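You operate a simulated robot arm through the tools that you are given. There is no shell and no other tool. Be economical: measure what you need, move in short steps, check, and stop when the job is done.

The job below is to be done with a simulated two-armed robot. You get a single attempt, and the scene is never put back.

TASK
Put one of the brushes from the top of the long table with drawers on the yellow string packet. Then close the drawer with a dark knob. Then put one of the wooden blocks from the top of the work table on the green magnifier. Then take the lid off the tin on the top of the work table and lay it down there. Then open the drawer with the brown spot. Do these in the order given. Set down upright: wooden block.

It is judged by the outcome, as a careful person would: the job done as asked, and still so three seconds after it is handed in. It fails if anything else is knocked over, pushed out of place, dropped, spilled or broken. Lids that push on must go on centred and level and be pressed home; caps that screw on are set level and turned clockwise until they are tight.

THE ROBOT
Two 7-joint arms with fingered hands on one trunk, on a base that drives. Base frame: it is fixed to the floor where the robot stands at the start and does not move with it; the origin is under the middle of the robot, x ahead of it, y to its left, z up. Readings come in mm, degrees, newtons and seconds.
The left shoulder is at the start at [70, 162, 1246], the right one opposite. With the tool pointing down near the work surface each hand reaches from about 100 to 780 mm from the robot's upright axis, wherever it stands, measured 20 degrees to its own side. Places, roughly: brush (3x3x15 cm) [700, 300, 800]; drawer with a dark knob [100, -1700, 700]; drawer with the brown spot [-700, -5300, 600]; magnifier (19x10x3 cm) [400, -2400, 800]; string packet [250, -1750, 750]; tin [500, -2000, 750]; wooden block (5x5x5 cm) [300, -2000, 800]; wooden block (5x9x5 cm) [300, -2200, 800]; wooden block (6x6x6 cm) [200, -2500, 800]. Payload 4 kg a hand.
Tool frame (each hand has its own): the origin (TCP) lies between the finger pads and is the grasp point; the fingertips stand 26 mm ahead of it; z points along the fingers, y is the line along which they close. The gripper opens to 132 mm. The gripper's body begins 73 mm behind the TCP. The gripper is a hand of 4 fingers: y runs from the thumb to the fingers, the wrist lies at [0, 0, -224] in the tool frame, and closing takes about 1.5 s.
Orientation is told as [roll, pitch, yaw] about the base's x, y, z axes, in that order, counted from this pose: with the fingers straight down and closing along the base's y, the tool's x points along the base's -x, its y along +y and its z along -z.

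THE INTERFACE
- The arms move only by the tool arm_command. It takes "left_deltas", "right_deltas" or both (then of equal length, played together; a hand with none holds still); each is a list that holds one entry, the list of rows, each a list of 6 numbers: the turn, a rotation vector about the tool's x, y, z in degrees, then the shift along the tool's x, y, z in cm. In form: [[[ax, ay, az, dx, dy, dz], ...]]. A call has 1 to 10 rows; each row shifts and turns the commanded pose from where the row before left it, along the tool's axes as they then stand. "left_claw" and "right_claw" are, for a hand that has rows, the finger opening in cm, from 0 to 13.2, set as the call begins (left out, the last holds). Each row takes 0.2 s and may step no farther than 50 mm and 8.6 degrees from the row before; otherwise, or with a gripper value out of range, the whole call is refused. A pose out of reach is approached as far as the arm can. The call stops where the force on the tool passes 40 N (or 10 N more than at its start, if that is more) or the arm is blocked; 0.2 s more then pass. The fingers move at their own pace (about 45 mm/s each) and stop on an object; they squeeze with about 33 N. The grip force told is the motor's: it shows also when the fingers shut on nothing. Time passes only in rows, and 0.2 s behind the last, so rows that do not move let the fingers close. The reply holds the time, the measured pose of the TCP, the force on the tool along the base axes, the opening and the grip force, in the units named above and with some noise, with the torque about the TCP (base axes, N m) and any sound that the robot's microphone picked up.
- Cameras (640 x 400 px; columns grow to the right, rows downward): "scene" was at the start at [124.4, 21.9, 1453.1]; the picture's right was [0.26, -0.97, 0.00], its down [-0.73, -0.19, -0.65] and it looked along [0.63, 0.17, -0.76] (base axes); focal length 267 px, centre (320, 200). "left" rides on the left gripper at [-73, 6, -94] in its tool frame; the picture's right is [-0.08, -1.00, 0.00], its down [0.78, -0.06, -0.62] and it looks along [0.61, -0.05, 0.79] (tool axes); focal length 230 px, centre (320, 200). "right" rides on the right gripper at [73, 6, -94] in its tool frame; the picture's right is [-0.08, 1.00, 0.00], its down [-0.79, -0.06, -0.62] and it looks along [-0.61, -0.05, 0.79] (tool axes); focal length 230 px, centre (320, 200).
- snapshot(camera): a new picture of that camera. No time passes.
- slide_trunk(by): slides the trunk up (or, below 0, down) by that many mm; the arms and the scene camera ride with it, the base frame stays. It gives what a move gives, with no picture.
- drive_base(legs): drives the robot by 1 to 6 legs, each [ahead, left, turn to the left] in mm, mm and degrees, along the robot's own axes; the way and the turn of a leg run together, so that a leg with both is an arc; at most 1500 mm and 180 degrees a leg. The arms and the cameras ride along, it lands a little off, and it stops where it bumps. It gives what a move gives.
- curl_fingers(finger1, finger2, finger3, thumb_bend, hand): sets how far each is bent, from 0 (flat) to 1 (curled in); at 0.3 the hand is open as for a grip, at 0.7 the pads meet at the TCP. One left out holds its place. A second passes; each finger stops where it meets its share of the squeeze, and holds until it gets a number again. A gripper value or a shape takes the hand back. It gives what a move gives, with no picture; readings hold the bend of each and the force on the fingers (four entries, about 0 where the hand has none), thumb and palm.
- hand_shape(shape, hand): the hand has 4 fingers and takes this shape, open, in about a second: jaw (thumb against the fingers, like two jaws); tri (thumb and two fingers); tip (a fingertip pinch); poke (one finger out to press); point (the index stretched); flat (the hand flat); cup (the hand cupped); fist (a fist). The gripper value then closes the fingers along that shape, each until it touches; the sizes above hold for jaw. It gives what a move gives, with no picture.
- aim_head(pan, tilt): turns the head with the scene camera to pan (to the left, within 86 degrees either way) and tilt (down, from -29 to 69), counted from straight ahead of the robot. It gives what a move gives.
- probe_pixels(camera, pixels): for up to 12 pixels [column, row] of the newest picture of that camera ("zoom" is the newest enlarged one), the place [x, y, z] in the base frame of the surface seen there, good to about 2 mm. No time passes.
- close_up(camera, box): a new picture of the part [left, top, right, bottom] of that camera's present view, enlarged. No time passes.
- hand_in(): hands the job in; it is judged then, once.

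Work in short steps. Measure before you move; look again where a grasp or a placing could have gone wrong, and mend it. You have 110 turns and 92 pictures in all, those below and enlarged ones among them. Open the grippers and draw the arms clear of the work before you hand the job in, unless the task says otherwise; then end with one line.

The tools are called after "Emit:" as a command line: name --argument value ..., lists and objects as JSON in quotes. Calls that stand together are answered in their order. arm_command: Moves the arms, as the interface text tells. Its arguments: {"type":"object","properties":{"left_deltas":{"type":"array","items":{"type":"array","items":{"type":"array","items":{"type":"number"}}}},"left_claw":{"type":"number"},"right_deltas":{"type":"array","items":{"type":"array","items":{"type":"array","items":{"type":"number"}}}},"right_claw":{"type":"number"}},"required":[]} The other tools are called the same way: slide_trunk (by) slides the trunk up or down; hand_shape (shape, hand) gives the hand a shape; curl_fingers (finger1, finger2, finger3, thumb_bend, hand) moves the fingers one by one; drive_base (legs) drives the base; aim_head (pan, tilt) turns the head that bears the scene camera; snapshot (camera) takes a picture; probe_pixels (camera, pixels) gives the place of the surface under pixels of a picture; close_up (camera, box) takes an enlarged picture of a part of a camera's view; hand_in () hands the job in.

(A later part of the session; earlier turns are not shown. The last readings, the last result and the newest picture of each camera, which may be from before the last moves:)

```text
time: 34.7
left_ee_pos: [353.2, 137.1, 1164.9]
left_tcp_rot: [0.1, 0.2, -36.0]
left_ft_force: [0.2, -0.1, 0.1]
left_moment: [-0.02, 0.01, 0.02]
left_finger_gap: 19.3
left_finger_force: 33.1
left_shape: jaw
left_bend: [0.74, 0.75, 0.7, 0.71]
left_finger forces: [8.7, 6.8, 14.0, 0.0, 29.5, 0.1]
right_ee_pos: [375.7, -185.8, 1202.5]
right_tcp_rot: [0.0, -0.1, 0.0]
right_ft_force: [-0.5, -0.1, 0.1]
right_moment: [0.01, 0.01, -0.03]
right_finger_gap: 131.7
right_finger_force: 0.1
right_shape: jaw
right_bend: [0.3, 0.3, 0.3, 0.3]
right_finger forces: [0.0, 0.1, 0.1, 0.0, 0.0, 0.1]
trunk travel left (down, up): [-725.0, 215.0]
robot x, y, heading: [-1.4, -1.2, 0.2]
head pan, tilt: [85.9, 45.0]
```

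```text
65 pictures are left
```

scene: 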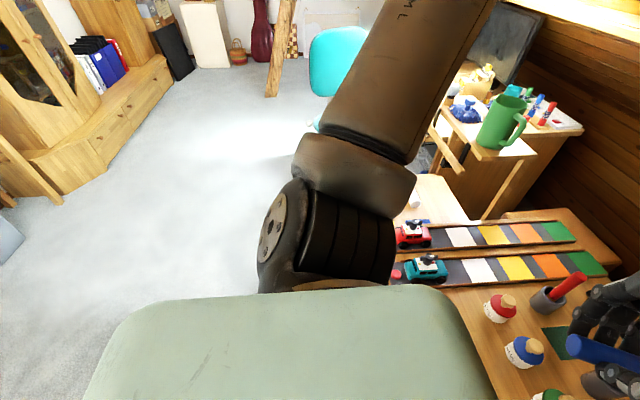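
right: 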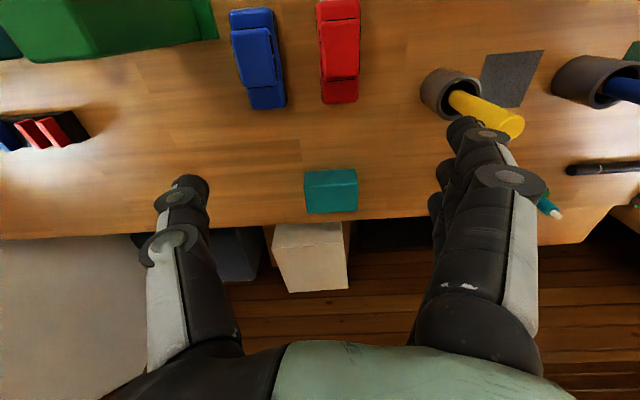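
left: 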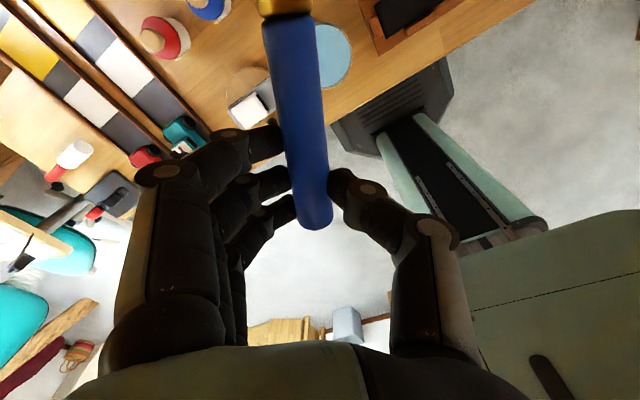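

Floor behind is clear. I back up 920 mm and move right 1750 mm, keeping the heading.

Emit:
drive_base --legs '[[-920, 0, 0], [0, -900, 0], [0, -850, 0]]'

Emit:
aim_head --pan 0 --tilt 30

Emit:
snapshot --camera "scene"

```text
time: 47.9
left_ee_pos: [-591.9, -1600.3, 1164.9]
left_tcp_rot: [0.0, 0.3, -36.9]
left_ft_force: [-0.9, -0.7, -0.1]
left_moment: [0.01, 0.04, 0.01]
left_finger_gap: 19.2
left_finger_force: 33.2
left_shape: jaw
left_bend: [0.74, 0.75, 0.7, 0.71]
left_finger forces: [8.8, 6.7, 14.0, 0.1, 29.5, 0.0]
right_ee_pos: [-574.6, -1923.5, 1203.8]
right_tcp_rot: [0.0, 0.0, -0.9]
right_ft_force: [-0.6, -0.6, 0.4]
right_moment: [-0.01, 0.01, -0.01]
right_finger_gap: 131.8
right_finger_force: 0.1
right_shape: jaw
right_bend: [0.3, 0.3, 0.3, 0.3]
right_finger forces: [0.0, 0.0, 0.0, 0.0, 0.1, 0.0]
trunk travel left (down, up): [-725.0, 215.0]
robot x, y, heading: [-949.6, -1733.1, -0.7]
head pan, tilt: [85.9, 45.0]
```

```text
time: 49.5
left_ee_pos: [-590.2, -1602.1, 1164.3]
left_tcp_rot: [0.1, 0.1, -36.9]
left_ft_force: [-0.2, 0.9, 0.4]
left_moment: [0.0, 0.05, -0.02]
left_finger_gap: 19.2
left_finger_force: 33.2
left_shape: jaw
left_bend: [0.74, 0.75, 0.7, 0.71]
left_finger forces: [8.8, 6.9, 13.9, 0.0, 29.5, 0.0]
right_ee_pos: [-575.5, -1924.4, 1203.8]
right_tcp_rot: [0.0, 0.0, -0.9]
right_ft_force: [0.1, 0.5, 0.0]
right_moment: [0.0, 0.02, 0.01]
right_finger_gap: 132.1
right_finger_force: 0.1
right_shape: jaw
right_bend: [0.3, 0.3, 0.3, 0.3]
right_finger forces: [0.1, 0.1, 0.1, 0.1, 0.0, 0.0]
trunk travel left (down, up): [-725.0, 215.0]
robot x, y, heading: [-947.5, -1731.9, -0.9]
head pan, tilt: [0.0, 30.0]
```

```text
64 pictures are left
```

scene: 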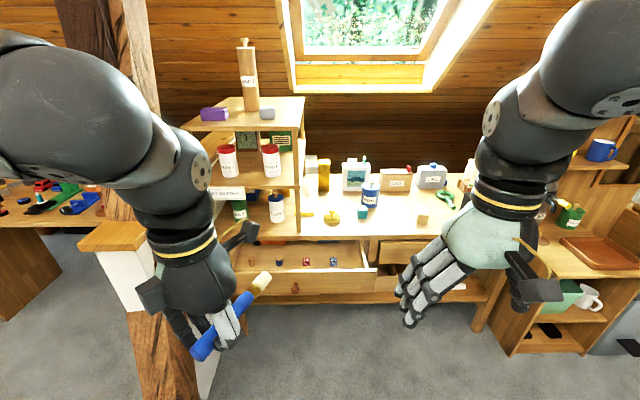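

The work table is ahead with an open drawer on its left. I take a close-up.

Emit:
close_up --camera "scene" --box '[220, 145, 480, 310]'

Emit:
probe_pixels --camera "scene" --pixels '[[300, 285], [340, 228], [300, 235], [420, 250], [333, 215], [422, 218], [300, 180], [250, 115], [370, 195], [280, 262], [340, 150], [300, 262]]'

```text
2.42 times, centred on (350, 228) of scene
```

zoom: 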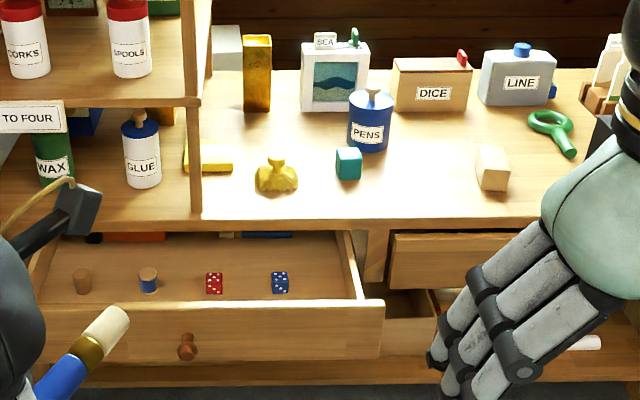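

```text
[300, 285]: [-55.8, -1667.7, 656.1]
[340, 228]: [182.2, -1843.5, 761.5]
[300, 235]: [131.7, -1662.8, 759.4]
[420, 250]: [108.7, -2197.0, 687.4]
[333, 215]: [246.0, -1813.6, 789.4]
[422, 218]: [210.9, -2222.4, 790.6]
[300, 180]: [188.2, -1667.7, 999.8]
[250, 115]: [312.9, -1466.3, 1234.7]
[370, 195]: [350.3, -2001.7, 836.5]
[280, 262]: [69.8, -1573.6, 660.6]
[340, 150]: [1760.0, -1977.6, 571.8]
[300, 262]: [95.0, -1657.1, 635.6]
```

The yellow packet is likely the flat one by the shelf post at zoom (208,158). I drive 400 mm closer for a better look.

Emit:
drive_base --legs '[[400, -30, 0.8]]'

Emit:
aim_head --pan -5 --tilt 42

Emit:
snapshot --camera "scene"

```text
time: 52.0
left_ee_pos: [-191.4, -1635.7, 1164.8]
left_tcp_rot: [0.2, 0.1, -36.6]
left_ft_force: [0.6, -0.4, -0.4]
left_moment: [0.03, -0.02, 0.01]
left_finger_gap: 19.0
left_finger_force: 33.4
left_shape: jaw
left_bend: [0.74, 0.75, 0.7, 0.71]
left_finger forces: [8.7, 6.8, 13.9, 0.0, 29.5, 0.1]
right_ee_pos: [-172.2, -1957.8, 1203.2]
right_tcp_rot: [0.0, -0.1, -0.6]
right_ft_force: [-0.6, 0.1, 0.4]
right_moment: [0.01, -0.02, 0.01]
right_finger_gap: 131.9
right_finger_force: 0.1
right_shape: jaw
right_bend: [0.3, 0.3, 0.3, 0.3]
right_finger forces: [0.1, 0.1, 0.1, 0.0, 0.1, 0.0]
trunk travel left (down, up): [-725.0, 215.0]
robot x, y, heading: [-542.2, -1767.9, -0.6]
head pan, tilt: [0.0, 30.0]
```

```text
time: 52.8
left_ee_pos: [-189.5, -1634.1, 1164.5]
left_tcp_rot: [0.1, 0.3, -36.6]
left_ft_force: [0.6, 0.1, -0.4]
left_moment: [0.03, 0.01, -0.03]
left_finger_gap: 19.4
left_finger_force: 32.9
left_shape: jaw
left_bend: [0.74, 0.75, 0.7, 0.71]
left_finger forces: [8.8, 6.7, 14.0, 0.0, 29.4, 0.0]
right_ee_pos: [-170.6, -1958.4, 1202.2]
right_tcp_rot: [-0.1, 0.0, -0.7]
right_ft_force: [0.1, -0.5, -0.7]
right_moment: [0.01, 0.0, -0.03]
right_finger_gap: 131.8
right_finger_force: 0.0
right_shape: jaw
right_bend: [0.3, 0.3, 0.3, 0.3]
right_finger forces: [0.1, 0.0, 0.0, 0.1, 0.0, 0.0]
trunk travel left (down, up): [-725.0, 215.0]
robot x, y, heading: [-546.2, -1766.3, -0.4]
head pan, tilt: [-5.0, 42.0]
```

```text
62 pictures are left
```

scene: 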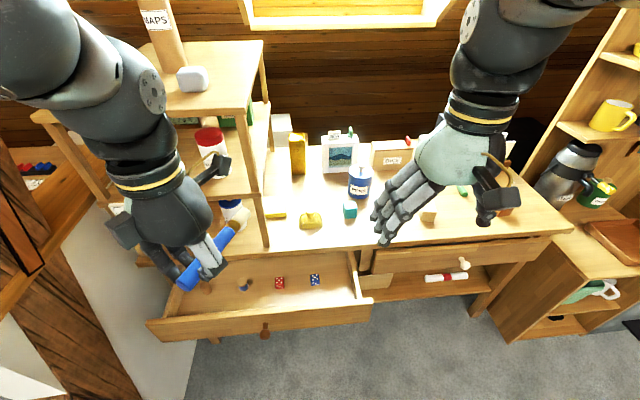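

Emit:
close_up --camera "scene" --box '[230, 110, 490, 272]'

Emit:
probe_pixels --camera "scene" --pixels '[[268, 216], [284, 214], [276, 213], [264, 244], [260, 110], [310, 220], [350, 210], [360, 172], [264, 330], [240, 110], [250, 160], [427, 216]]'

```text
2.46 times, centred on (360, 191) of scene
```

zoom: 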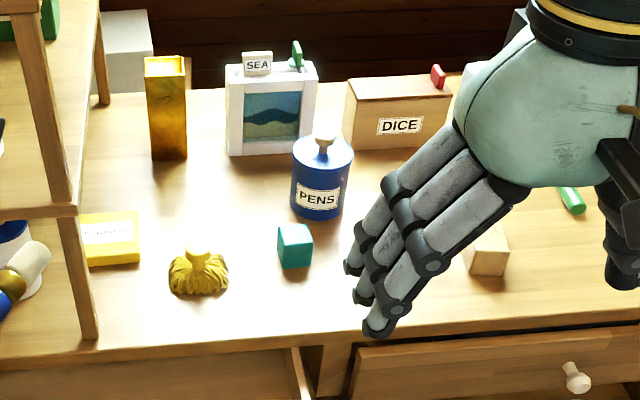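

```text
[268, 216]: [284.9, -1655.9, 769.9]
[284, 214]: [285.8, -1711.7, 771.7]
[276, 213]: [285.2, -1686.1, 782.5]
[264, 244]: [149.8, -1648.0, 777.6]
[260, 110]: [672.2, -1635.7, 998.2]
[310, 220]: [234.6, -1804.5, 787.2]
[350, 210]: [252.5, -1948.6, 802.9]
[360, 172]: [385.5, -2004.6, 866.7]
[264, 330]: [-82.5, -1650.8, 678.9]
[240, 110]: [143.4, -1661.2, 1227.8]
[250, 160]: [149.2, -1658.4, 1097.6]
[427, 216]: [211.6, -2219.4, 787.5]
```

The yellow labelled packet is near the shelf post, zoom (110,240). I pull the right hand back out of view and inspect the packet closer.

Emit:
arm_command --right_deltas '[[[0, 0, 0, 3, -3.5, 0], [0, 0, 0, 0, -4.5, 0], [0, 0, 0, 0, -4.5, 0], [0, 0, 0, 0, -4.5, 0], [0, 0, 0, 0, -4.5, 0]]]' --left_deltas '[[[0, 0, 0, 0, 0, -4], [0, 0, 0, 0, 0, -4], [0, 0, 0, 0, 0, 0], [0, 0, 0, 0, 0, 0], [0, 0, 0, 0, 0, 0]]]'

Emit:
close_up --camera "scene" --box '[200, 150, 360, 250]'

Emit:
snapshot --camera "scene"

```text
time: 54.0
left_ee_pos: [-191.8, -1636.6, 1246.6]
left_tcp_rot: [0.2, 0.1, -36.6]
left_ft_force: [-0.1, 0.1, -0.1]
left_moment: [-0.01, 0.04, 0.02]
left_finger_gap: 19.5
left_finger_force: 33.2
left_shape: jaw
left_bend: [0.74, 0.75, 0.7, 0.71]
left_finger forces: [8.8, 6.8, 14.1, 0.1, 29.5, 0.0]
right_ee_pos: [-162.3, -2125.9, 1169.9]
right_tcp_rot: [0.0, 0.0, -0.7]
right_ft_force: [-0.3, 0.2, 0.5]
right_moment: [0.0, -0.02, 0.0]
right_finger_gap: 131.9
right_finger_force: 0.1
right_shape: jaw
right_bend: [0.3, 0.3, 0.3, 0.3]
right_finger forces: [0.0, 0.1, 0.0, 0.0, 0.0, 0.1]
right hand out of reach, approached as far as the arm can: row 3, 4, 5
trunk travel left (down, up): [-725.0, 215.0]
robot x, y, heading: [-543.8, -1770.5, -0.6]
head pan, tilt: [-5.0, 42.0]
```

```text
4.00 times, centred on (280, 200) of scene
```

zoom: 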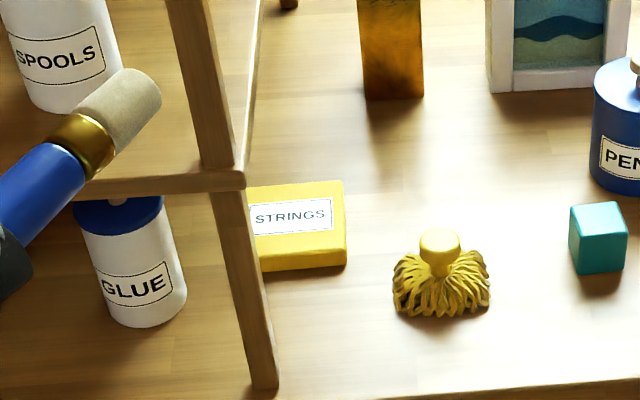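

```text
59 pictures are left
```

scene: 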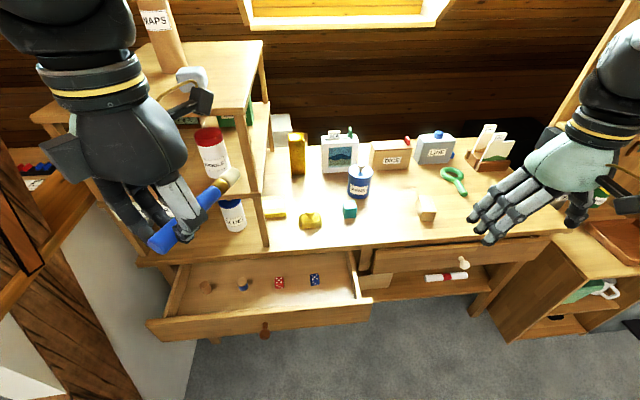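

The packet says "STRINGS". I probe its edges and the shelf parts around it.

Emit:
probe_pixels --camera "zoom" --pixels '[[255, 195], [340, 185], [343, 245], [262, 252], [300, 265], [240, 180], [215, 100], [250, 110], [440, 240], [265, 375], [250, 190], [125, 205]]'

```text
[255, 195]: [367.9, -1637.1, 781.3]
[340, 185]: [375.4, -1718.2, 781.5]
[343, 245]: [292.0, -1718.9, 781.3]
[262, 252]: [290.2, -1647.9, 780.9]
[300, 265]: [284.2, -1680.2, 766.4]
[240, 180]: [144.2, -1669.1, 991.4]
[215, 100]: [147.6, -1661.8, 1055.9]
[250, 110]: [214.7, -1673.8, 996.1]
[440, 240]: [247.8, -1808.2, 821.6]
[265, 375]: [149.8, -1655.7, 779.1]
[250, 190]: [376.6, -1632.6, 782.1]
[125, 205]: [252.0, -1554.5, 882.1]
```

Packet top: x 288–378, y -1720…-1632, z 782; the shelf overhangs y>-1674. The brush should go with its bristles towards +y, gripped near y≈-1725, so I yaw the left hand by +126°.

Emit:
arm_command --left_deltas '[[[0, 0, -8.4, 0, 0, 0], [0, 0, -8.4, 0, 0, 0], [0, 0, -8.4, 0, 0, 0], [0, 0, -8.4, 0, 0, 0], [0, 0, -8.4, 0, 0, 0], [0, 0, -8.4, 0, 0, 0], [0, 0, -8.4, 0, 0, 0], [0, 0, -8.4, 0, 0, 0], [0, 0, -8.4, 0, 0, 0], [0, 0, -8.4, 0, 0, 0]]]'

Emit:
arm_command --left_deltas '[[[0, 0, -8.4, 0, 0, 0], [0, 0, -8.4, 0, 0, 0], [0, 0, -8.4, 0, 0, 0], [0, 0, -8.4, 0, 0, 0], [0, 0, -8.4, 0, 0, 0], [0, 0, 0, 0, 0, 0]]]'

```text
time: 56.2
left_ee_pos: [-190.5, -1636.2, 1245.8]
left_tcp_rot: [0.2, -0.1, 47.5]
left_ft_force: [0.2, 0.6, 0.6]
left_moment: [-0.03, -0.02, 0.01]
left_finger_gap: 19.3
left_finger_force: 33.0
left_shape: jaw
left_bend: [0.74, 0.75, 0.7, 0.71]
left_finger forces: [8.8, 6.8, 14.0, 0.0, 29.5, 0.1]
right_ee_pos: [-161.8, -2125.6, 1171.7]
right_tcp_rot: [0.0, 0.0, -0.6]
right_ft_force: [-0.5, -0.2, -0.5]
right_moment: [0.01, -0.01, -0.01]
right_finger_gap: 131.8
right_finger_force: 0.0
right_shape: jaw
right_bend: [0.3, 0.3, 0.3, 0.3]
right_finger forces: [0.0, 0.0, 0.0, 0.0, 0.0, 0.0]
trunk travel left (down, up): [-725.0, 215.0]
robot x, y, heading: [-543.3, -1770.4, -0.6]
head pan, tilt: [-5.0, 42.0]
```

```text
time: 57.6
left_ee_pos: [-189.4, -1636.3, 1244.8]
left_tcp_rot: [0.1, -0.1, 89.5]
left_ft_force: [-0.8, 0.1, -0.5]
left_moment: [-0.02, 0.0, 0.04]
left_finger_gap: 19.3
left_finger_force: 33.2
left_shape: jaw
left_bend: [0.74, 0.75, 0.7, 0.71]
left_finger forces: [8.8, 6.8, 14.1, 0.0, 29.5, 0.0]
right_ee_pos: [-160.3, -2124.9, 1171.4]
right_tcp_rot: [0.0, 0.0, -0.6]
right_ft_force: [0.6, 0.3, -0.3]
right_moment: [0.0, -0.02, 0.02]
right_finger_gap: 131.9
right_finger_force: 0.0
right_shape: jaw
right_bend: [0.3, 0.3, 0.3, 0.3]
right_finger forces: [0.0, 0.1, 0.0, 0.0, 0.1, 0.0]
trunk travel left (down, up): [-725.0, 215.0]
robot x, y, heading: [-547.3, -1769.3, -0.5]
head pan, tilt: [-5.0, 42.0]
```

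Yaw 90° reached. I probe obstacles near the path: gold box, the right shelf unit and drawers, before driving closer.

Emit:
probe_pixels --camera "scene" --pixels '[[298, 140], [298, 170], [590, 60], [575, 170], [560, 240], [515, 330], [372, 303], [464, 262], [265, 335], [540, 240], [452, 180], [440, 250]]'

Emit:
close_up --camera "scene" --box '[140, 230, 560, 400]'

```text
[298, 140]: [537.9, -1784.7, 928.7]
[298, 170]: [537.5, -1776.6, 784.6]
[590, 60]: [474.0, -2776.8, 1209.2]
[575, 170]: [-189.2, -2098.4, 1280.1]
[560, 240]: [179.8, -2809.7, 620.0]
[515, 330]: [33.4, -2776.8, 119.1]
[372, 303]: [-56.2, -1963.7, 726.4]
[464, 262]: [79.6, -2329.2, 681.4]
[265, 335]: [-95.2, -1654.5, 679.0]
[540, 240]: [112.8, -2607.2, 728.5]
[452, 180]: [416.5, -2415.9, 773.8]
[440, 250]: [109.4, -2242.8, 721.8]
```

```text
1.52 times, centred on (350, 315) of scene
```

zoom: 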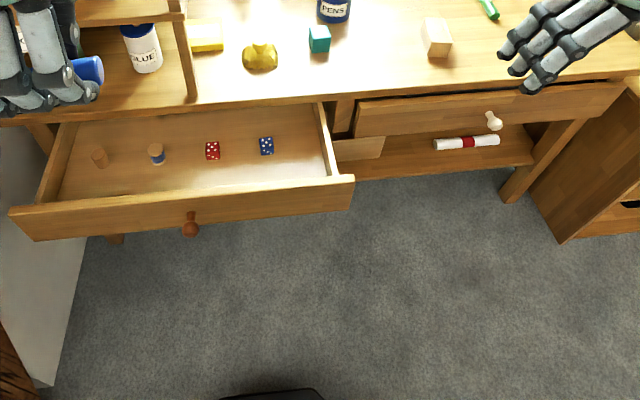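

The left drawer (front x≈-65, y -1345…-1964) with a dark reddish knob is open. I stand at about [-335,-1950] to reach the packet with the left arm at 19°.

Emit:
drive_base --legs '[[0, -185, 0], [210, 0, 0.5]]'

Emit:
aim_head --pan 15 --tilt 45

Emit:
snapshot --camera "scene"

```text
time: 60.4
left_ee_pos: [15.3, -1817.7, 1245.4]
left_tcp_rot: [0.0, -0.2, 89.9]
left_ft_force: [-0.5, 0.7, -1.0]
left_moment: [-0.03, 0.0, 0.01]
left_finger_gap: 19.2
left_finger_force: 32.6
left_shape: jaw
left_bend: [0.74, 0.75, 0.7, 0.71]
left_finger forces: [8.7, 6.8, 14.0, 0.0, 29.6, 0.0]
right_ee_pos: [47.8, -2307.1, 1172.0]
right_tcp_rot: [0.0, 0.0, -0.3]
right_ft_force: [-1.0, 0.3, 0.3]
right_moment: [-0.02, 0.01, 0.01]
right_finger_gap: 131.9
right_finger_force: 0.1
right_shape: jaw
right_bend: [0.3, 0.3, 0.3, 0.3]
right_finger forces: [0.0, 0.0, 0.0, 0.1, 0.1, 0.0]
trunk travel left (down, up): [-725.0, 215.0]
robot x, y, heading: [-338.4, -1955.3, -0.1]
head pan, tilt: [-5.0, 42.0]
```

```text
time: 61.2
left_ee_pos: [18.6, -1819.1, 1245.1]
left_tcp_rot: [0.1, -0.2, 90.0]
left_ft_force: [0.1, -0.3, -1.0]
left_moment: [-0.03, 0.01, -0.02]
left_finger_gap: 18.9
left_finger_force: 33.4
left_shape: jaw
left_bend: [0.74, 0.75, 0.7, 0.71]
left_finger forces: [8.7, 6.8, 14.0, 0.0, 29.6, 0.0]
right_ee_pos: [49.3, -2308.0, 1171.1]
right_tcp_rot: [0.0, 0.0, 0.0]
right_ft_force: [0.8, -1.4, -0.3]
right_moment: [0.01, 0.02, 0.0]
right_finger_gap: 131.8
right_finger_force: 0.0
right_shape: jaw
right_bend: [0.3, 0.3, 0.3, 0.3]
right_finger forces: [0.0, 0.0, 0.0, 0.1, 0.0, 0.0]
trunk travel left (down, up): [-725.0, 215.0]
robot x, y, heading: [-339.9, -1952.8, -0.1]
head pan, tilt: [15.0, 45.0]
```

```text
57 pictures are left
```

scene: 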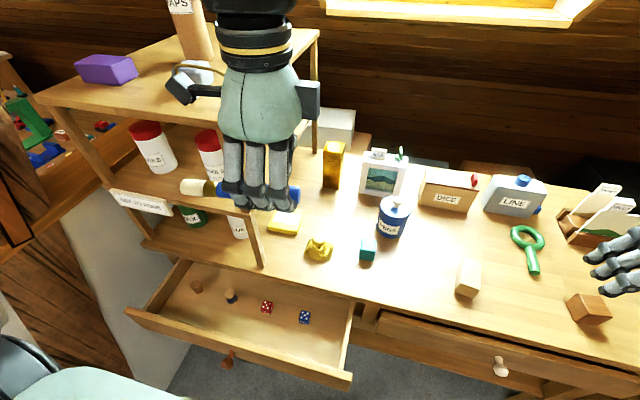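

Now I move over x≈333 and descend at y≈-1820, right of the shelf.

Emit:
arm_command --left_deltas '[[[0, 0, 0, 0, -4.5, 0], [0, 0, 0, 0, -4.5, 0], [0, 0, 0, 0, -4.5, 0], [0, 0, 0, 0, -4.5, 0], [0, 0, 0, 0, -4.5, 0], [0, 0, 0, 0, -4.5, 0], [0, 0, 0, 0, -4.5, 0], [0, 0, 0, 0, 0, 4.5], [0, 0, 0, 0, 0, 4.5], [0, 0, 0, 0, 0, 4.5]]]'

Emit:
arm_command --left_deltas '[[[0, 0, 0, 0, 0, 4.5], [0, 0, 0, 0, 0, 4.5], [0, 0, 0, 0, 0, 4.5], [0, 0, 0, 0, 0, 4.5], [0, 0, 0, 0, 0, 0]]]'

Emit:
snapshot --camera "scene"

```text
time: 63.4
left_ee_pos: [289.7, -1816.9, 1108.3]
left_tcp_rot: [-0.1, -0.2, 89.9]
left_ft_force: [-0.1, 0.3, -0.6]
left_moment: [-0.05, -0.01, 0.0]
left_finger_gap: 19.2
left_finger_force: 32.7
left_shape: jaw
left_bend: [0.74, 0.75, 0.7, 0.71]
left_finger forces: [8.7, 6.9, 14.1, 0.0, 29.5, 0.0]
left hand out of reach, approached as far as the arm can: row 7
right_ee_pos: [50.2, -2306.4, 1171.6]
right_tcp_rot: [-0.1, 0.1, -0.2]
right_ft_force: [-0.4, 0.7, 0.1]
right_moment: [-0.01, 0.03, -0.01]
right_finger_gap: 132.0
right_finger_force: 0.0
right_shape: jaw
right_bend: [0.3, 0.3, 0.3, 0.3]
right_finger forces: [0.0, 0.1, 0.1, 0.0, 0.1, 0.0]
trunk travel left (down, up): [-725.0, 215.0]
robot x, y, heading: [-337.2, -1949.7, -0.3]
head pan, tilt: [15.0, 45.0]
```

```text
time: 64.6
left_ee_pos: [287.0, -1815.4, 930.8]
left_tcp_rot: [0.0, -0.2, 89.9]
left_ft_force: [0.1, 0.4, -0.3]
left_moment: [-0.01, 0.0, 0.0]
left_finger_gap: 18.9
left_finger_force: 32.7
left_shape: jaw
left_bend: [0.74, 0.75, 0.7, 0.71]
left_finger forces: [8.9, 6.9, 14.0, 0.1, 29.7, 0.0]
right_ee_pos: [47.8, -2307.2, 1169.9]
right_tcp_rot: [0.0, 0.0, -0.2]
right_ft_force: [-1.2, 0.3, 0.1]
right_moment: [-0.02, -0.03, -0.03]
right_finger_gap: 131.6
right_finger_force: 0.0
right_shape: jaw
right_bend: [0.3, 0.3, 0.3, 0.3]
right_finger forces: [0.0, 0.1, 0.0, 0.0, 0.1, 0.0]
trunk travel left (down, up): [-725.0, 215.0]
robot x, y, heading: [-339.8, -1952.4, -0.3]
head pan, tilt: [15.0, 45.0]
```

```text
56 pictures are left
```

scene: 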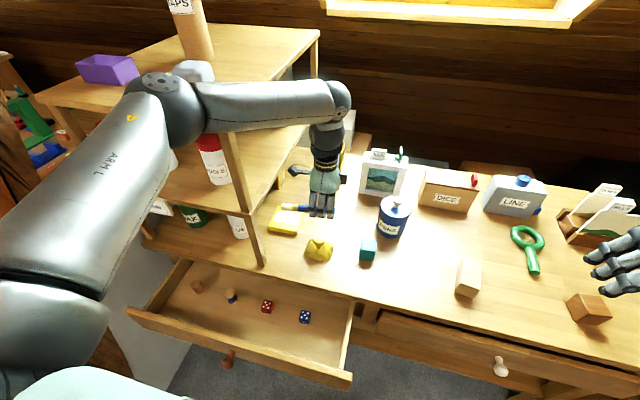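

The arm works but the elbow is near the shelf. I probe elbow, forearm and shelf edges.

Emit:
probe_pixels --camera "scene" --pixels '[[165, 85], [150, 100], [205, 100], [270, 100], [320, 100], [320, 32], [230, 135], [245, 225], [240, 80], [190, 75], [314, 75], [340, 90]]'

Emit:
close_up --camera "scene" --box '[120, 20, 400, 260]'

```text
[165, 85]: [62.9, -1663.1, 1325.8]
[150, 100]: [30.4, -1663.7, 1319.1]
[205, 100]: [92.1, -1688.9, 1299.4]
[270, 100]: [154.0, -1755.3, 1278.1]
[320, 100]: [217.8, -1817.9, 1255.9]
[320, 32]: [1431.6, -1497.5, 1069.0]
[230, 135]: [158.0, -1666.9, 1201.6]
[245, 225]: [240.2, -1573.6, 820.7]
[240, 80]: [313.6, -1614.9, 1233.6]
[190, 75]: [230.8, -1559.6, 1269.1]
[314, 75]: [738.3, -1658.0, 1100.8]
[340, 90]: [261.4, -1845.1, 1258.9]
```

```text
1.67 times, centred on (260, 140) of scene
```

zoom: 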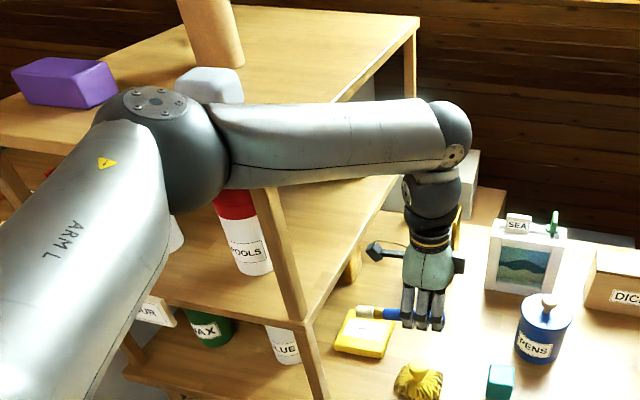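

The elbow would hit the shelf if I go further with the left arm. Instead I'll lay the brush on the free spot at about [185,-2000] and retake it with the right hand, which can come from the right side.

Emit:
arm_command --left_deltas '[[[0, 0, 0, 2.6, 3.0, 0], [0, 0, 0, 3.2, 3.0, 0], [0, 0, 0, 3.2, 3.0, 0], [0, 0, 0, 3.2, 1.5, 0], [0, 0, 0, 3.2, 0, 0], [0, 0, 0, 3.2, 0, 0], [0, 0, 0, 0, 0, 4.5], [0, 0, 0, 0, 0, 4.5], [0, 0, 0, 0, 0, 0]]]'

Emit:
snapshot --camera "scene"

```text
time: 66.6
left_ee_pos: [183.7, -2003.9, 837.0]
left_tcp_rot: [-0.1, -0.3, 89.8]
left_ft_force: [0.4, 0.0, -0.3]
left_moment: [-0.04, -0.01, -0.02]
left_finger_gap: 19.2
left_finger_force: 33.3
left_shape: jaw
left_bend: [0.74, 0.75, 0.7, 0.71]
left_finger forces: [8.8, 6.9, 14.1, 0.0, 29.7, 0.0]
right_ee_pos: [48.1, -2306.9, 1170.7]
right_tcp_rot: [0.1, 0.1, -0.2]
right_ft_force: [-0.5, 0.8, 0.8]
right_moment: [0.01, -0.03, -0.02]
right_finger_gap: 131.8
right_finger_force: 0.1
right_shape: jaw
right_bend: [0.3, 0.3, 0.3, 0.3]
right_finger forces: [0.0, 0.0, 0.1, 0.0, 0.0, 0.1]
trunk travel left (down, up): [-725.0, 215.0]
robot x, y, heading: [-339.9, -1954.7, -0.3]
head pan, tilt: [15.0, 45.0]
```

```text
54 pictures are left
```

scene: 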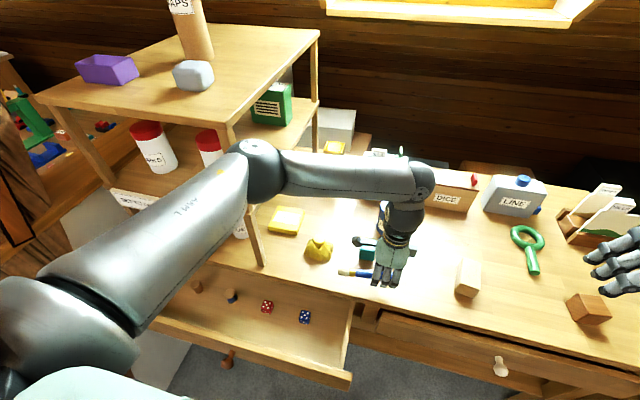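

Clear around. I lower to z≈792, open, and rise.

Emit:
arm_command --left_deltas '[[[0, 0, 0, 0, 0, 2.5], [0, 0, 0, 0, 0, 1.5], [0, 0, 0, 0, 0, 0.4], [0, 0, 0, 0, 0, 0]]]'

Emit:
arm_command --left_deltas '[[[0, 0, 0, 0, 0, 0], [0, 0, 0, 0, 0, 0], [0, 0, 0, 0, 0, 0], [0, 0, 0, 0, 0, -1.5], [0, 0, 0, 0, 0, -4], [0, 0, 0, 0, 0, -4.5], [0, 0, 0, 0, 0, -4.5], [0, 0, 0, 0, 0, -4.5], [0, 0, 0, 0, 4.5, -2], [0, 0, 0, 0, 4.5, -2]]]' --left_claw 5

```text
time: 67.6
left_ee_pos: [182.6, -2003.3, 794.1]
left_tcp_rot: [0.0, -0.2, 89.8]
left_ft_force: [0.0, -0.1, -0.5]
left_moment: [0.0, -0.01, 0.02]
left_finger_gap: 19.1
left_finger_force: 32.7
left_shape: jaw
left_bend: [0.74, 0.75, 0.7, 0.71]
left_finger forces: [8.7, 6.9, 14.3, 0.0, 29.8, 0.0]
right_ee_pos: [48.4, -2307.1, 1170.9]
right_tcp_rot: [0.0, -0.1, -0.1]
right_ft_force: [-0.2, -0.3, 0.1]
right_moment: [0.01, 0.03, 0.01]
right_finger_gap: 132.0
right_finger_force: 0.1
right_shape: jaw
right_bend: [0.3, 0.3, 0.3, 0.3]
right_finger forces: [0.1, 0.1, 0.0, 0.1, 0.0, 0.0]
trunk travel left (down, up): [-725.0, 215.0]
robot x, y, heading: [-334.1, -1951.1, -0.1]
head pan, tilt: [15.0, 45.0]
```

```text
time: 69.8
left_ee_pos: [91.7, -2003.6, 1027.7]
left_tcp_rot: [0.0, -0.3, 89.9]
left_ft_force: [-1.0, -0.4, -0.7]
left_moment: [-0.04, 0.0, 0.0]
left_finger_gap: 49.7
left_finger_force: 0.0
left_shape: jaw
left_bend: [0.74, 0.74, 0.74, 0.7]
left_finger forces: [0.0, 0.1, 0.1, 0.0, 0.1, 0.0]
right_ee_pos: [48.1, -2307.6, 1171.2]
right_tcp_rot: [0.0, -0.1, -0.1]
right_ft_force: [0.1, 0.5, -0.2]
right_moment: [0.0, -0.04, -0.02]
right_finger_gap: 132.1
right_finger_force: 0.1
right_shape: jaw
right_bend: [0.3, 0.3, 0.3, 0.3]
right_finger forces: [0.0, 0.1, 0.0, 0.0, 0.0, 0.0]
trunk travel left (down, up): [-725.0, 215.0]
robot x, y, heading: [-339.5, -1949.9, -0.2]
head pan, tilt: [15.0, 45.0]
```

Brush released. I draw the left hand back and turn the right hand to yaw +85°.

Emit:
arm_command --left_deltas '[[[0, 0, 0, 0, 3.5, -2], [0, 0, 0, 0, 3.5, -2], [0, 0, 0, -2.5, 3, -2], [0, 0, 0, -2.5, 3, -2], [0, 0, 0, -2.5, 3, -2], [0, 0, 0, -2.5, 3, -2], [0, 0, 0, -2, 0, 0], [0, 0, 0, -2, 0, 0], [0, 0, 0, 0, 0, 0], [0, 0, 0, 0, 0, 0]]]' --right_deltas '[[[0, 0, -8.5, 0, 0, 0], [0, 0, -8.5, 0, 0, 0], [0, 0, -8.5, 0, 0, 0], [0, 0, -8.5, 0, 0, 0], [0, 0, -8.5, 0, 0, 0], [0, 0, -8.5, 0, 0, 0], [0, 0, -8.5, 0, 0, 0], [0, 0, -8.5, 0, 0, 0], [0, 0, -8.5, 0, 0, 0], [0, 0, -8.5, 0, 0, 0]]]' --right_claw 6

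Emit:
snapshot --camera "scene"

```text
time: 72.0
left_ee_pos: [-95.0, -1894.0, 1145.9]
left_tcp_rot: [0.1, -0.2, 89.8]
left_ft_force: [0.0, 0.6, -1.3]
left_moment: [0.0, 0.01, 0.04]
left_finger_gap: 49.4
left_finger_force: 0.1
left_shape: jaw
left_bend: [0.74, 0.74, 0.74, 0.7]
left_finger forces: [0.1, 0.0, 0.0, 0.0, 0.1, 0.0]
left hand out of reach, approached as far as the arm can: row 7, 8
right_ee_pos: [48.6, -2306.7, 1171.4]
right_tcp_rot: [0.0, 0.0, 85.0]
right_ft_force: [-0.2, -0.9, 0.2]
right_moment: [0.01, 0.02, 0.03]
right_finger_gap: 61.1
right_finger_force: 0.2
right_shape: jaw
right_bend: [0.73, 0.73, 0.73, 0.7]
right_finger forces: [0.1, 0.1, 0.0, 0.0, 0.0, 0.0]
trunk travel left (down, up): [-725.0, 215.0]
robot x, y, heading: [-340.9, -1954.6, -0.0]
head pan, tilt: [15.0, 45.0]
```

```text
53 pictures are left
```

scene: 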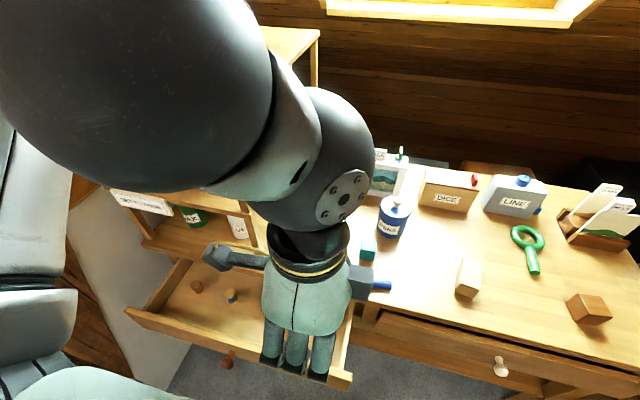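

The left hand blocks the view; I turn it back and move it left.

Emit:
arm_command --left_deltas '[[[0, 0, 8.5, 0, 0, 0], [0, 0, 8.5, 0, 0, 0], [0, 0, 8.5, 0, 0, 0], [0, 0, 8.5, 0, 0, 0], [0, 0, 8.5, 0, 0, 0], [0, 0, 8.5, 0, 0, 0], [0, 0, 8.5, 0, 0, 0], [0, 0, 8.5, 0, 0, 0], [0, 0, 8.5, 0, 0, 0], [0, 0, 8.5, 0, 0, 0]]]'

Emit:
arm_command --left_deltas '[[[0, 0, 5, 0, 4.5, 0], [0, 0, 0, 0, 4.5, 0], [0, 0, 0, 0, 4.5, 0], [0, 0, 0, 0, 4.5, 0], [0, 0, 0, 0, 4.5, 0], [0, 0, 0, 0, 4.5, 0]]]'

Emit:
close_up --camera "scene" --box '[240, 130, 640, 380]'

```text
time: 74.2
left_ee_pos: [-95.6, -1894.0, 1145.0]
left_tcp_rot: [0.2, 0.0, 4.8]
left_ft_force: [0.2, -0.2, 0.1]
left_moment: [0.01, 0.0, -0.02]
left_finger_gap: 49.6
left_finger_force: 0.0
left_shape: jaw
left_bend: [0.74, 0.74, 0.74, 0.7]
left_finger forces: [0.0, 0.1, 0.0, 0.1, 0.0, 0.1]
right_ee_pos: [49.4, -2307.2, 1171.0]
right_tcp_rot: [0.0, 0.0, 84.9]
right_ft_force: [-0.7, -1.1, 0.1]
right_moment: [-0.01, 0.0, -0.02]
right_finger_gap: 60.9
right_finger_force: 0.0
right_shape: jaw
right_bend: [0.73, 0.73, 0.73, 0.7]
right_finger forces: [0.0, 0.0, 0.0, 0.0, 0.0, 0.1]
trunk travel left (down, up): [-725.0, 215.0]
robot x, y, heading: [-335.4, -1954.6, -0.1]
head pan, tilt: [15.0, 45.0]
```

```text
time: 75.6
left_ee_pos: [-100.5, -1800.5, 1224.1]
left_tcp_rot: [0.1, 0.1, 4.9]
left_ft_force: [-0.4, 0.8, 0.6]
left_moment: [-0.05, -0.02, 0.0]
left_finger_gap: 49.7
left_finger_force: 0.0
left_shape: jaw
left_bend: [0.74, 0.74, 0.74, 0.7]
left_finger forces: [0.0, 0.1, 0.0, 0.0, 0.0, 0.1]
left hand out of reach, approached as far as the arm can: row 1, 2, 3, 4, 5, 6
right_ee_pos: [47.0, -2305.1, 1173.2]
right_tcp_rot: [-0.1, 0.1, 84.8]
right_ft_force: [-1.0, -0.1, 0.4]
right_moment: [-0.09, -0.03, 0.0]
right_finger_gap: 60.9
right_finger_force: 0.1
right_shape: jaw
right_bend: [0.73, 0.73, 0.73, 0.7]
right_finger forces: [0.1, 0.0, 0.0, 0.0, 0.1, 0.0]
trunk travel left (down, up): [-725.0, 215.0]
robot x, y, heading: [-338.6, -1952.9, -0.4]
head pan, tilt: [15.0, 45.0]
```

```text
1.60 times, centred on (440, 255) of scene
```

zoom: 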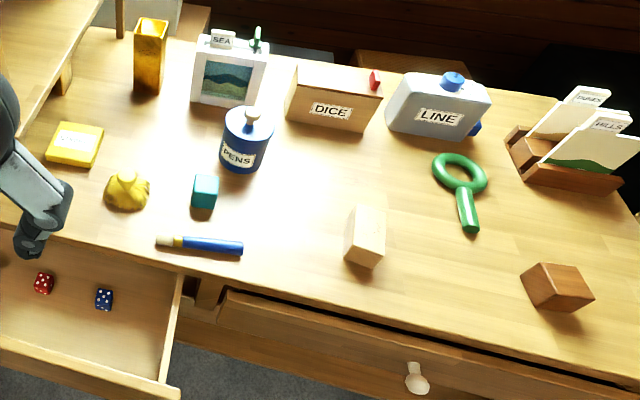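

Now the table is clear to see. I probe the brush, packet, blocks, magnifier and tin.

Emit:
probe_pixels --camera "zoom" --pixels '[[240, 248], [185, 243], [160, 241], [52, 145], [102, 152], [65, 125], [250, 112], [238, 125], [363, 230], [555, 280], [460, 160], [467, 210]]'

```text
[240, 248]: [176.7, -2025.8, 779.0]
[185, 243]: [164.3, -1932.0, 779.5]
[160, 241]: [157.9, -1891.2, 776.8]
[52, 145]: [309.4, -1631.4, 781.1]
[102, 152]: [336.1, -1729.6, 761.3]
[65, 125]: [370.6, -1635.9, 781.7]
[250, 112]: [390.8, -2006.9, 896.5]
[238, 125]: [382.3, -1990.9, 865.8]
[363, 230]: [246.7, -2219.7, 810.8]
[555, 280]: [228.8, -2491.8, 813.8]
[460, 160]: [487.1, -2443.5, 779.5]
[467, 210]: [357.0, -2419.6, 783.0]
```

Brush runs from [178,-2033] to [157,-1889] (bristles). I turn the right hand to yaw ≈97° and bring it above the handle at [174,-2003].

Emit:
arm_command --right_deltas '[[[0, 0, -8.5, 0, 0, 0], [0, 0, -3.5, -3.15, -1.8, 1], [0, 0, 0, -3.15, -1.8, 3.2], [0, 0, 0, -3.15, -1.8, 3.2], [0, 0, 0, -3.15, -1.8, 3.2], [0, 0, 0, -3.15, -1.8, 3.2], [0, 0, 0, -3.15, -1.8, 3.2], [0, 0, 0, -3.15, -1.8, 3.2], [0, 0, 0, -3.15, -1.8, 3.2], [0, 0, 0, -3.15, -1.8, 3.2]]]'

Emit:
snapshot --camera "right"

```text
time: 77.8
left_ee_pos: [-96.8, -1801.7, 1223.3]
left_tcp_rot: [0.2, 0.0, 4.9]
left_ft_force: [0.2, -0.5, 0.5]
left_moment: [0.0, -0.02, -0.03]
left_finger_gap: 49.8
left_finger_force: 0.0
left_shape: jaw
left_bend: [0.74, 0.74, 0.74, 0.7]
left_finger forces: [0.0, 0.0, 0.0, 0.0, 0.1, 0.1]
right_ee_pos: [181.5, -2004.1, 906.0]
right_tcp_rot: [0.1, 0.2, 96.8]
right_ft_force: [0.1, 0.8, 0.0]
right_moment: [0.0, -0.03, 0.0]
right_finger_gap: 60.6
right_finger_force: 0.0
right_shape: jaw
right_bend: [0.73, 0.73, 0.73, 0.7]
right_finger forces: [0.1, 0.0, 0.0, 0.0, 0.1, 0.1]
trunk travel left (down, up): [-725.0, 215.0]
robot x, y, heading: [-341.1, -1952.8, -0.4]
head pan, tilt: [15.0, 45.0]
```

```text
51 pictures are left
```

right: 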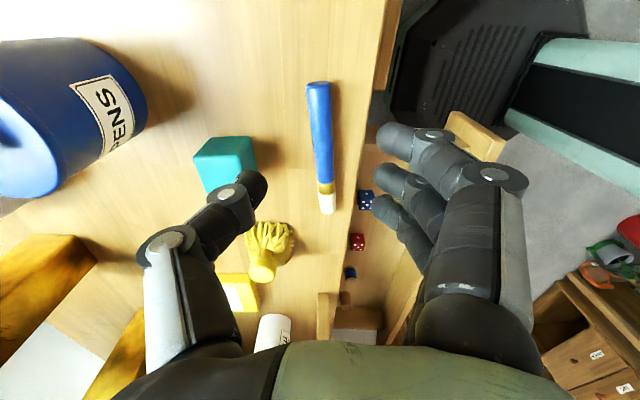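

Aligned: brush at col 320 between thumb and fingers. I shift 6 mm, descend to z≈792.

Emit:
arm_command --right_deltas '[[[0, 0, 0, 0, 0.6, 4], [0, 0, 0, 0, 0, 4], [0, 0, 0, 0, 0, 2.3], [0, 0, 0, 0, 0, 1.0], [0, 0, 0, 0, 0, 0]]]'

Emit:
arm_command --right_deltas '[[[0, 0, 0, 0, 0, 0], [0, 0, 0, 0, 0, 0], [0, 0, 0, 0, 0, 0], [0, 0, 0, 0, 0, 0], [0, 0, 0, 0, 0, 0], [0, 0, 0, 0, 0, 0], [0, 0, 0, 0, 0, 0], [0, 0, 0, 0, 0, -3], [0, 0, 0, 0, 0, -3], [0, 0, 0, 0, 0, -4]]]' --right_claw 0

Emit:
snapshot --camera "right"

```text
time: 79.0
left_ee_pos: [-98.6, -1802.2, 1224.2]
left_tcp_rot: [0.2, -0.1, 5.0]
left_ft_force: [-0.4, 0.0, 0.1]
left_moment: [0.0, 0.0, -0.03]
left_finger_gap: 49.8
left_finger_force: 0.1
left_shape: jaw
left_bend: [0.74, 0.74, 0.74, 0.7]
left_finger forces: [0.1, 0.1, 0.0, 0.1, 0.0, 0.1]
right_ee_pos: [174.7, -2007.9, 792.4]
right_tcp_rot: [-0.1, 0.0, 96.8]
right_ft_force: [0.0, -0.8, -0.3]
right_moment: [-0.01, 0.0, -0.01]
right_finger_gap: 60.4
right_finger_force: 0.0
right_shape: jaw
right_bend: [0.73, 0.73, 0.73, 0.7]
right_finger forces: [0.1, 0.0, 0.0, 0.1, 0.0, 0.0]
trunk travel left (down, up): [-725.0, 215.0]
robot x, y, heading: [-336.6, -1954.4, -0.1]
head pan, tilt: [15.0, 45.0]
```

```text
time: 81.2
left_ee_pos: [-99.7, -1803.9, 1224.5]
left_tcp_rot: [0.1, -0.1, 4.8]
left_ft_force: [0.1, 0.2, 0.0]
left_moment: [-0.02, 0.02, 0.01]
left_finger_gap: 50.4
left_finger_force: 0.0
left_shape: jaw
left_bend: [0.74, 0.74, 0.74, 0.7]
left_finger forces: [0.0, 0.0, 0.0, 0.0, 0.1, 0.0]
right_ee_pos: [172.0, -2008.4, 892.9]
right_tcp_rot: [0.0, 0.2, 96.8]
right_ft_force: [0.5, -0.5, 0.0]
right_moment: [-0.02, -0.01, -0.02]
right_finger_gap: 16.8
right_finger_force: 33.5
right_shape: jaw
right_bend: [0.72, 0.72, 0.72, 0.7]
right_finger forces: [9.7, 9.8, 9.7, 0.1, 29.6, 0.0]
trunk travel left (down, up): [-725.0, 215.0]
robot x, y, heading: [-337.7, -1956.2, -0.2]
head pan, tilt: [15.0, 45.0]
```

```text
50 pictures are left
```

right: 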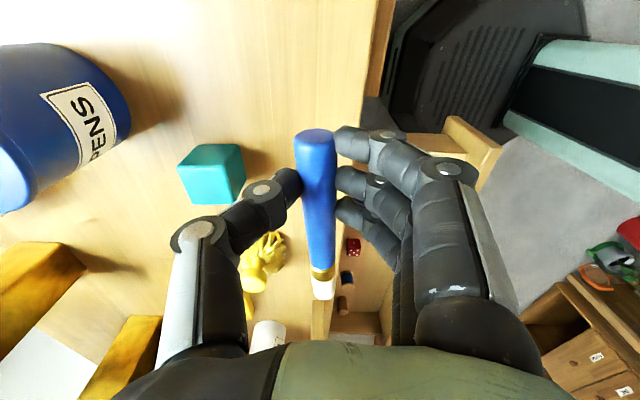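

Good hold with all fingers. I raise it and pull it back, then shift the robot left to y≈-1700.

Emit:
arm_command --right_deltas '[[[0, 0, 0, 0, 2, -4], [0, 0, 0, 0, 3.5, -3], [0, 0, 0, 0, 4, -2], [0, 0, 0, 0, 4.5, -1], [0, 0, 0, 0, 4.5, 0]]]'

Emit:
drive_base --legs '[[0, 250, 0.3]]'

Emit:
snapshot --camera "scene"

```text
time: 82.4
left_ee_pos: [-98.7, -1803.0, 1224.5]
left_tcp_rot: [0.2, -0.1, 4.9]
left_ft_force: [-0.2, 0.7, -1.2]
left_moment: [0.01, -0.01, -0.02]
left_finger_gap: 49.8
left_finger_force: 0.1
left_shape: jaw
left_bend: [0.74, 0.74, 0.74, 0.7]
left_finger forces: [0.0, 0.0, 0.0, 0.1, 0.0, 0.0]
right_ee_pos: [-11.5, -2030.7, 993.8]
right_tcp_rot: [-0.1, 0.0, 96.8]
right_ft_force: [-0.2, 0.1, -0.2]
right_moment: [0.01, 0.0, 0.0]
right_finger_gap: 16.7
right_finger_force: 33.2
right_shape: jaw
right_bend: [0.72, 0.72, 0.72, 0.7]
right_finger forces: [9.7, 9.9, 9.9, 0.0, 29.7, 0.0]
trunk travel left (down, up): [-725.0, 215.0]
robot x, y, heading: [-338.1, -1952.4, -0.2]
head pan, tilt: [15.0, 45.0]
```

```text
time: 84.2
left_ee_pos: [-101.0, -1552.3, 1224.4]
left_tcp_rot: [0.2, -0.1, 5.5]
left_ft_force: [-0.3, 0.0, 0.6]
left_moment: [-0.02, 0.03, -0.01]
left_finger_gap: 49.8
left_finger_force: 0.0
left_shape: jaw
left_bend: [0.74, 0.74, 0.74, 0.7]
left_finger forces: [0.0, 0.0, 0.1, 0.1, 0.1, 0.0]
right_ee_pos: [-9.5, -1776.7, 994.0]
right_tcp_rot: [-0.1, -0.1, 97.4]
right_ft_force: [-0.8, 0.9, -1.1]
right_moment: [-0.01, -0.02, 0.02]
right_finger_gap: 16.6
right_finger_force: 32.7
right_shape: jaw
right_bend: [0.72, 0.72, 0.72, 0.7]
right_finger forces: [9.8, 9.9, 10.1, 0.0, 29.8, 0.0]
trunk travel left (down, up): [-725.0, 215.0]
robot x, y, heading: [-339.0, -1701.8, 0.5]
head pan, tilt: [15.0, 45.0]
```

```text
49 pictures are left
```

scene: 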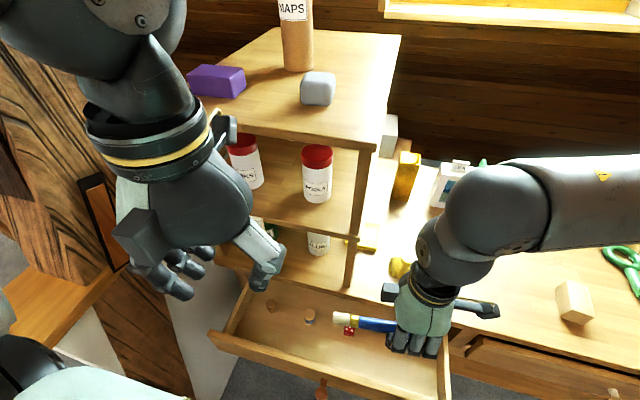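

Now I swing the right hand right/down and forward to [333,-1850,930].

Emit:
arm_command --right_deltas '[[[0, 0, 0, 3.5, 0.45, 3], [0, 0, 0, 3.5, 0.45, 3], [0, 0, 0, 0.55, -4.25, 0], [0, 0, 0, 0.55, -4.25, 0], [0, 0, 0, 0.55, -4.25, 0], [0, 0, 0, 0.55, -4.25, 0], [0, 0, 0, 0.55, -4.25, 0], [0, 0, 0, 0.55, -4.25, 0], [0, 0, 0, 0.55, -4.25, 0], [0, 0, 7, 0.55, -4.25, 0]]]'

Emit:
snapshot --camera "scene"

```text
time: 86.4
left_ee_pos: [-100.4, -1549.2, 1223.6]
left_tcp_rot: [0.2, 0.1, 5.4]
left_ft_force: [0.6, 0.5, 0.3]
left_moment: [-0.04, 0.03, -0.02]
left_finger_gap: 49.7
left_finger_force: 0.1
left_shape: jaw
left_bend: [0.74, 0.74, 0.74, 0.7]
left_finger forces: [0.0, 0.0, 0.0, 0.1, 0.0, 0.0]
right_ee_pos: [334.7, -1845.9, 935.2]
right_tcp_rot: [0.1, 0.1, 90.6]
right_ft_force: [1.0, -0.1, 0.3]
right_moment: [-0.04, 0.05, 0.01]
right_finger_gap: 16.8
right_finger_force: 32.9
right_shape: jaw
right_bend: [0.72, 0.72, 0.72, 0.7]
right_finger forces: [9.7, 9.9, 10.1, 0.0, 29.6, 0.0]
trunk travel left (down, up): [-725.0, 215.0]
robot x, y, heading: [-338.3, -1704.4, 0.4]
head pan, tilt: [15.0, 45.0]
```

```text
48 pictures are left
```

scene: 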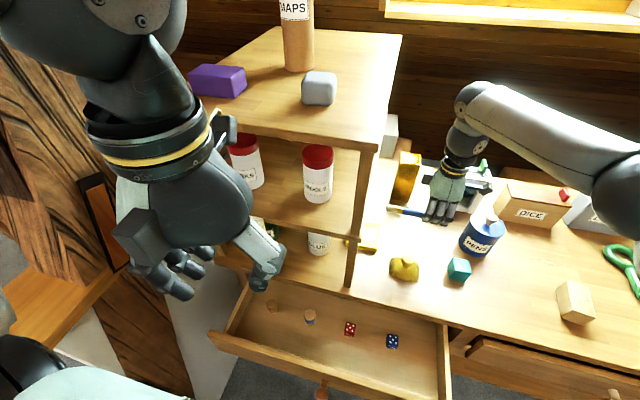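

The arm approaches well from the right. I tilt the hand 8° away from the shelf and move the brush over the packet at z≈850.

Emit:
arm_command --right_deltas '[[[0, -8, 0, 0, 0, 0], [0, 0, 0, -2.6, 0, 2.5], [0, 0, 0, -2.6, 0, 2.5], [0, 0, 0, -2.6, 0, 2.5], [0, 0, 0, -2.6, 0, 2.5], [0, 0, 0, 0, 0, 0]]]'

Emit:
close_up --camera "scene" --box '[320, 60, 560, 300]'

Emit:
snapshot --camera "right"

```text
time: 87.8
left_ee_pos: [-102.0, -1550.5, 1224.1]
left_tcp_rot: [0.2, 0.0, 5.5]
left_ft_force: [-0.2, -0.2, 0.1]
left_moment: [-0.04, -0.03, 0.0]
left_finger_gap: 49.6
left_finger_force: 0.0
left_shape: jaw
left_bend: [0.74, 0.74, 0.74, 0.7]
left_finger forces: [0.1, 0.0, 0.1, 0.0, 0.0, 0.0]
right_ee_pos: [330.8, -1731.3, 848.9]
right_tcp_rot: [-0.1, -8.1, 90.4]
right_ft_force: [0.5, -0.1, -0.6]
right_moment: [-0.01, 0.01, -0.04]
right_finger_gap: 16.7
right_finger_force: 33.1
right_shape: jaw
right_bend: [0.72, 0.72, 0.72, 0.7]
right_finger forces: [9.6, 9.9, 10.0, 0.1, 29.5, 0.0]
trunk travel left (down, up): [-725.0, 215.0]
robot x, y, heading: [-340.1, -1704.8, 0.2]
head pan, tilt: [15.0, 45.0]
```

```text
1.67 times, centred on (440, 180) of scene
```

zoom: 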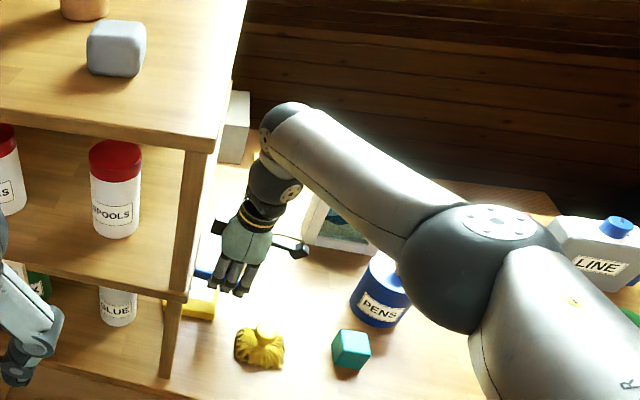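

```text
46 pictures are left
```

right: 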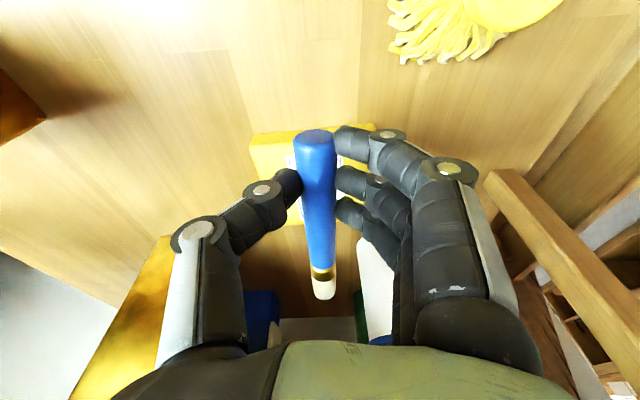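

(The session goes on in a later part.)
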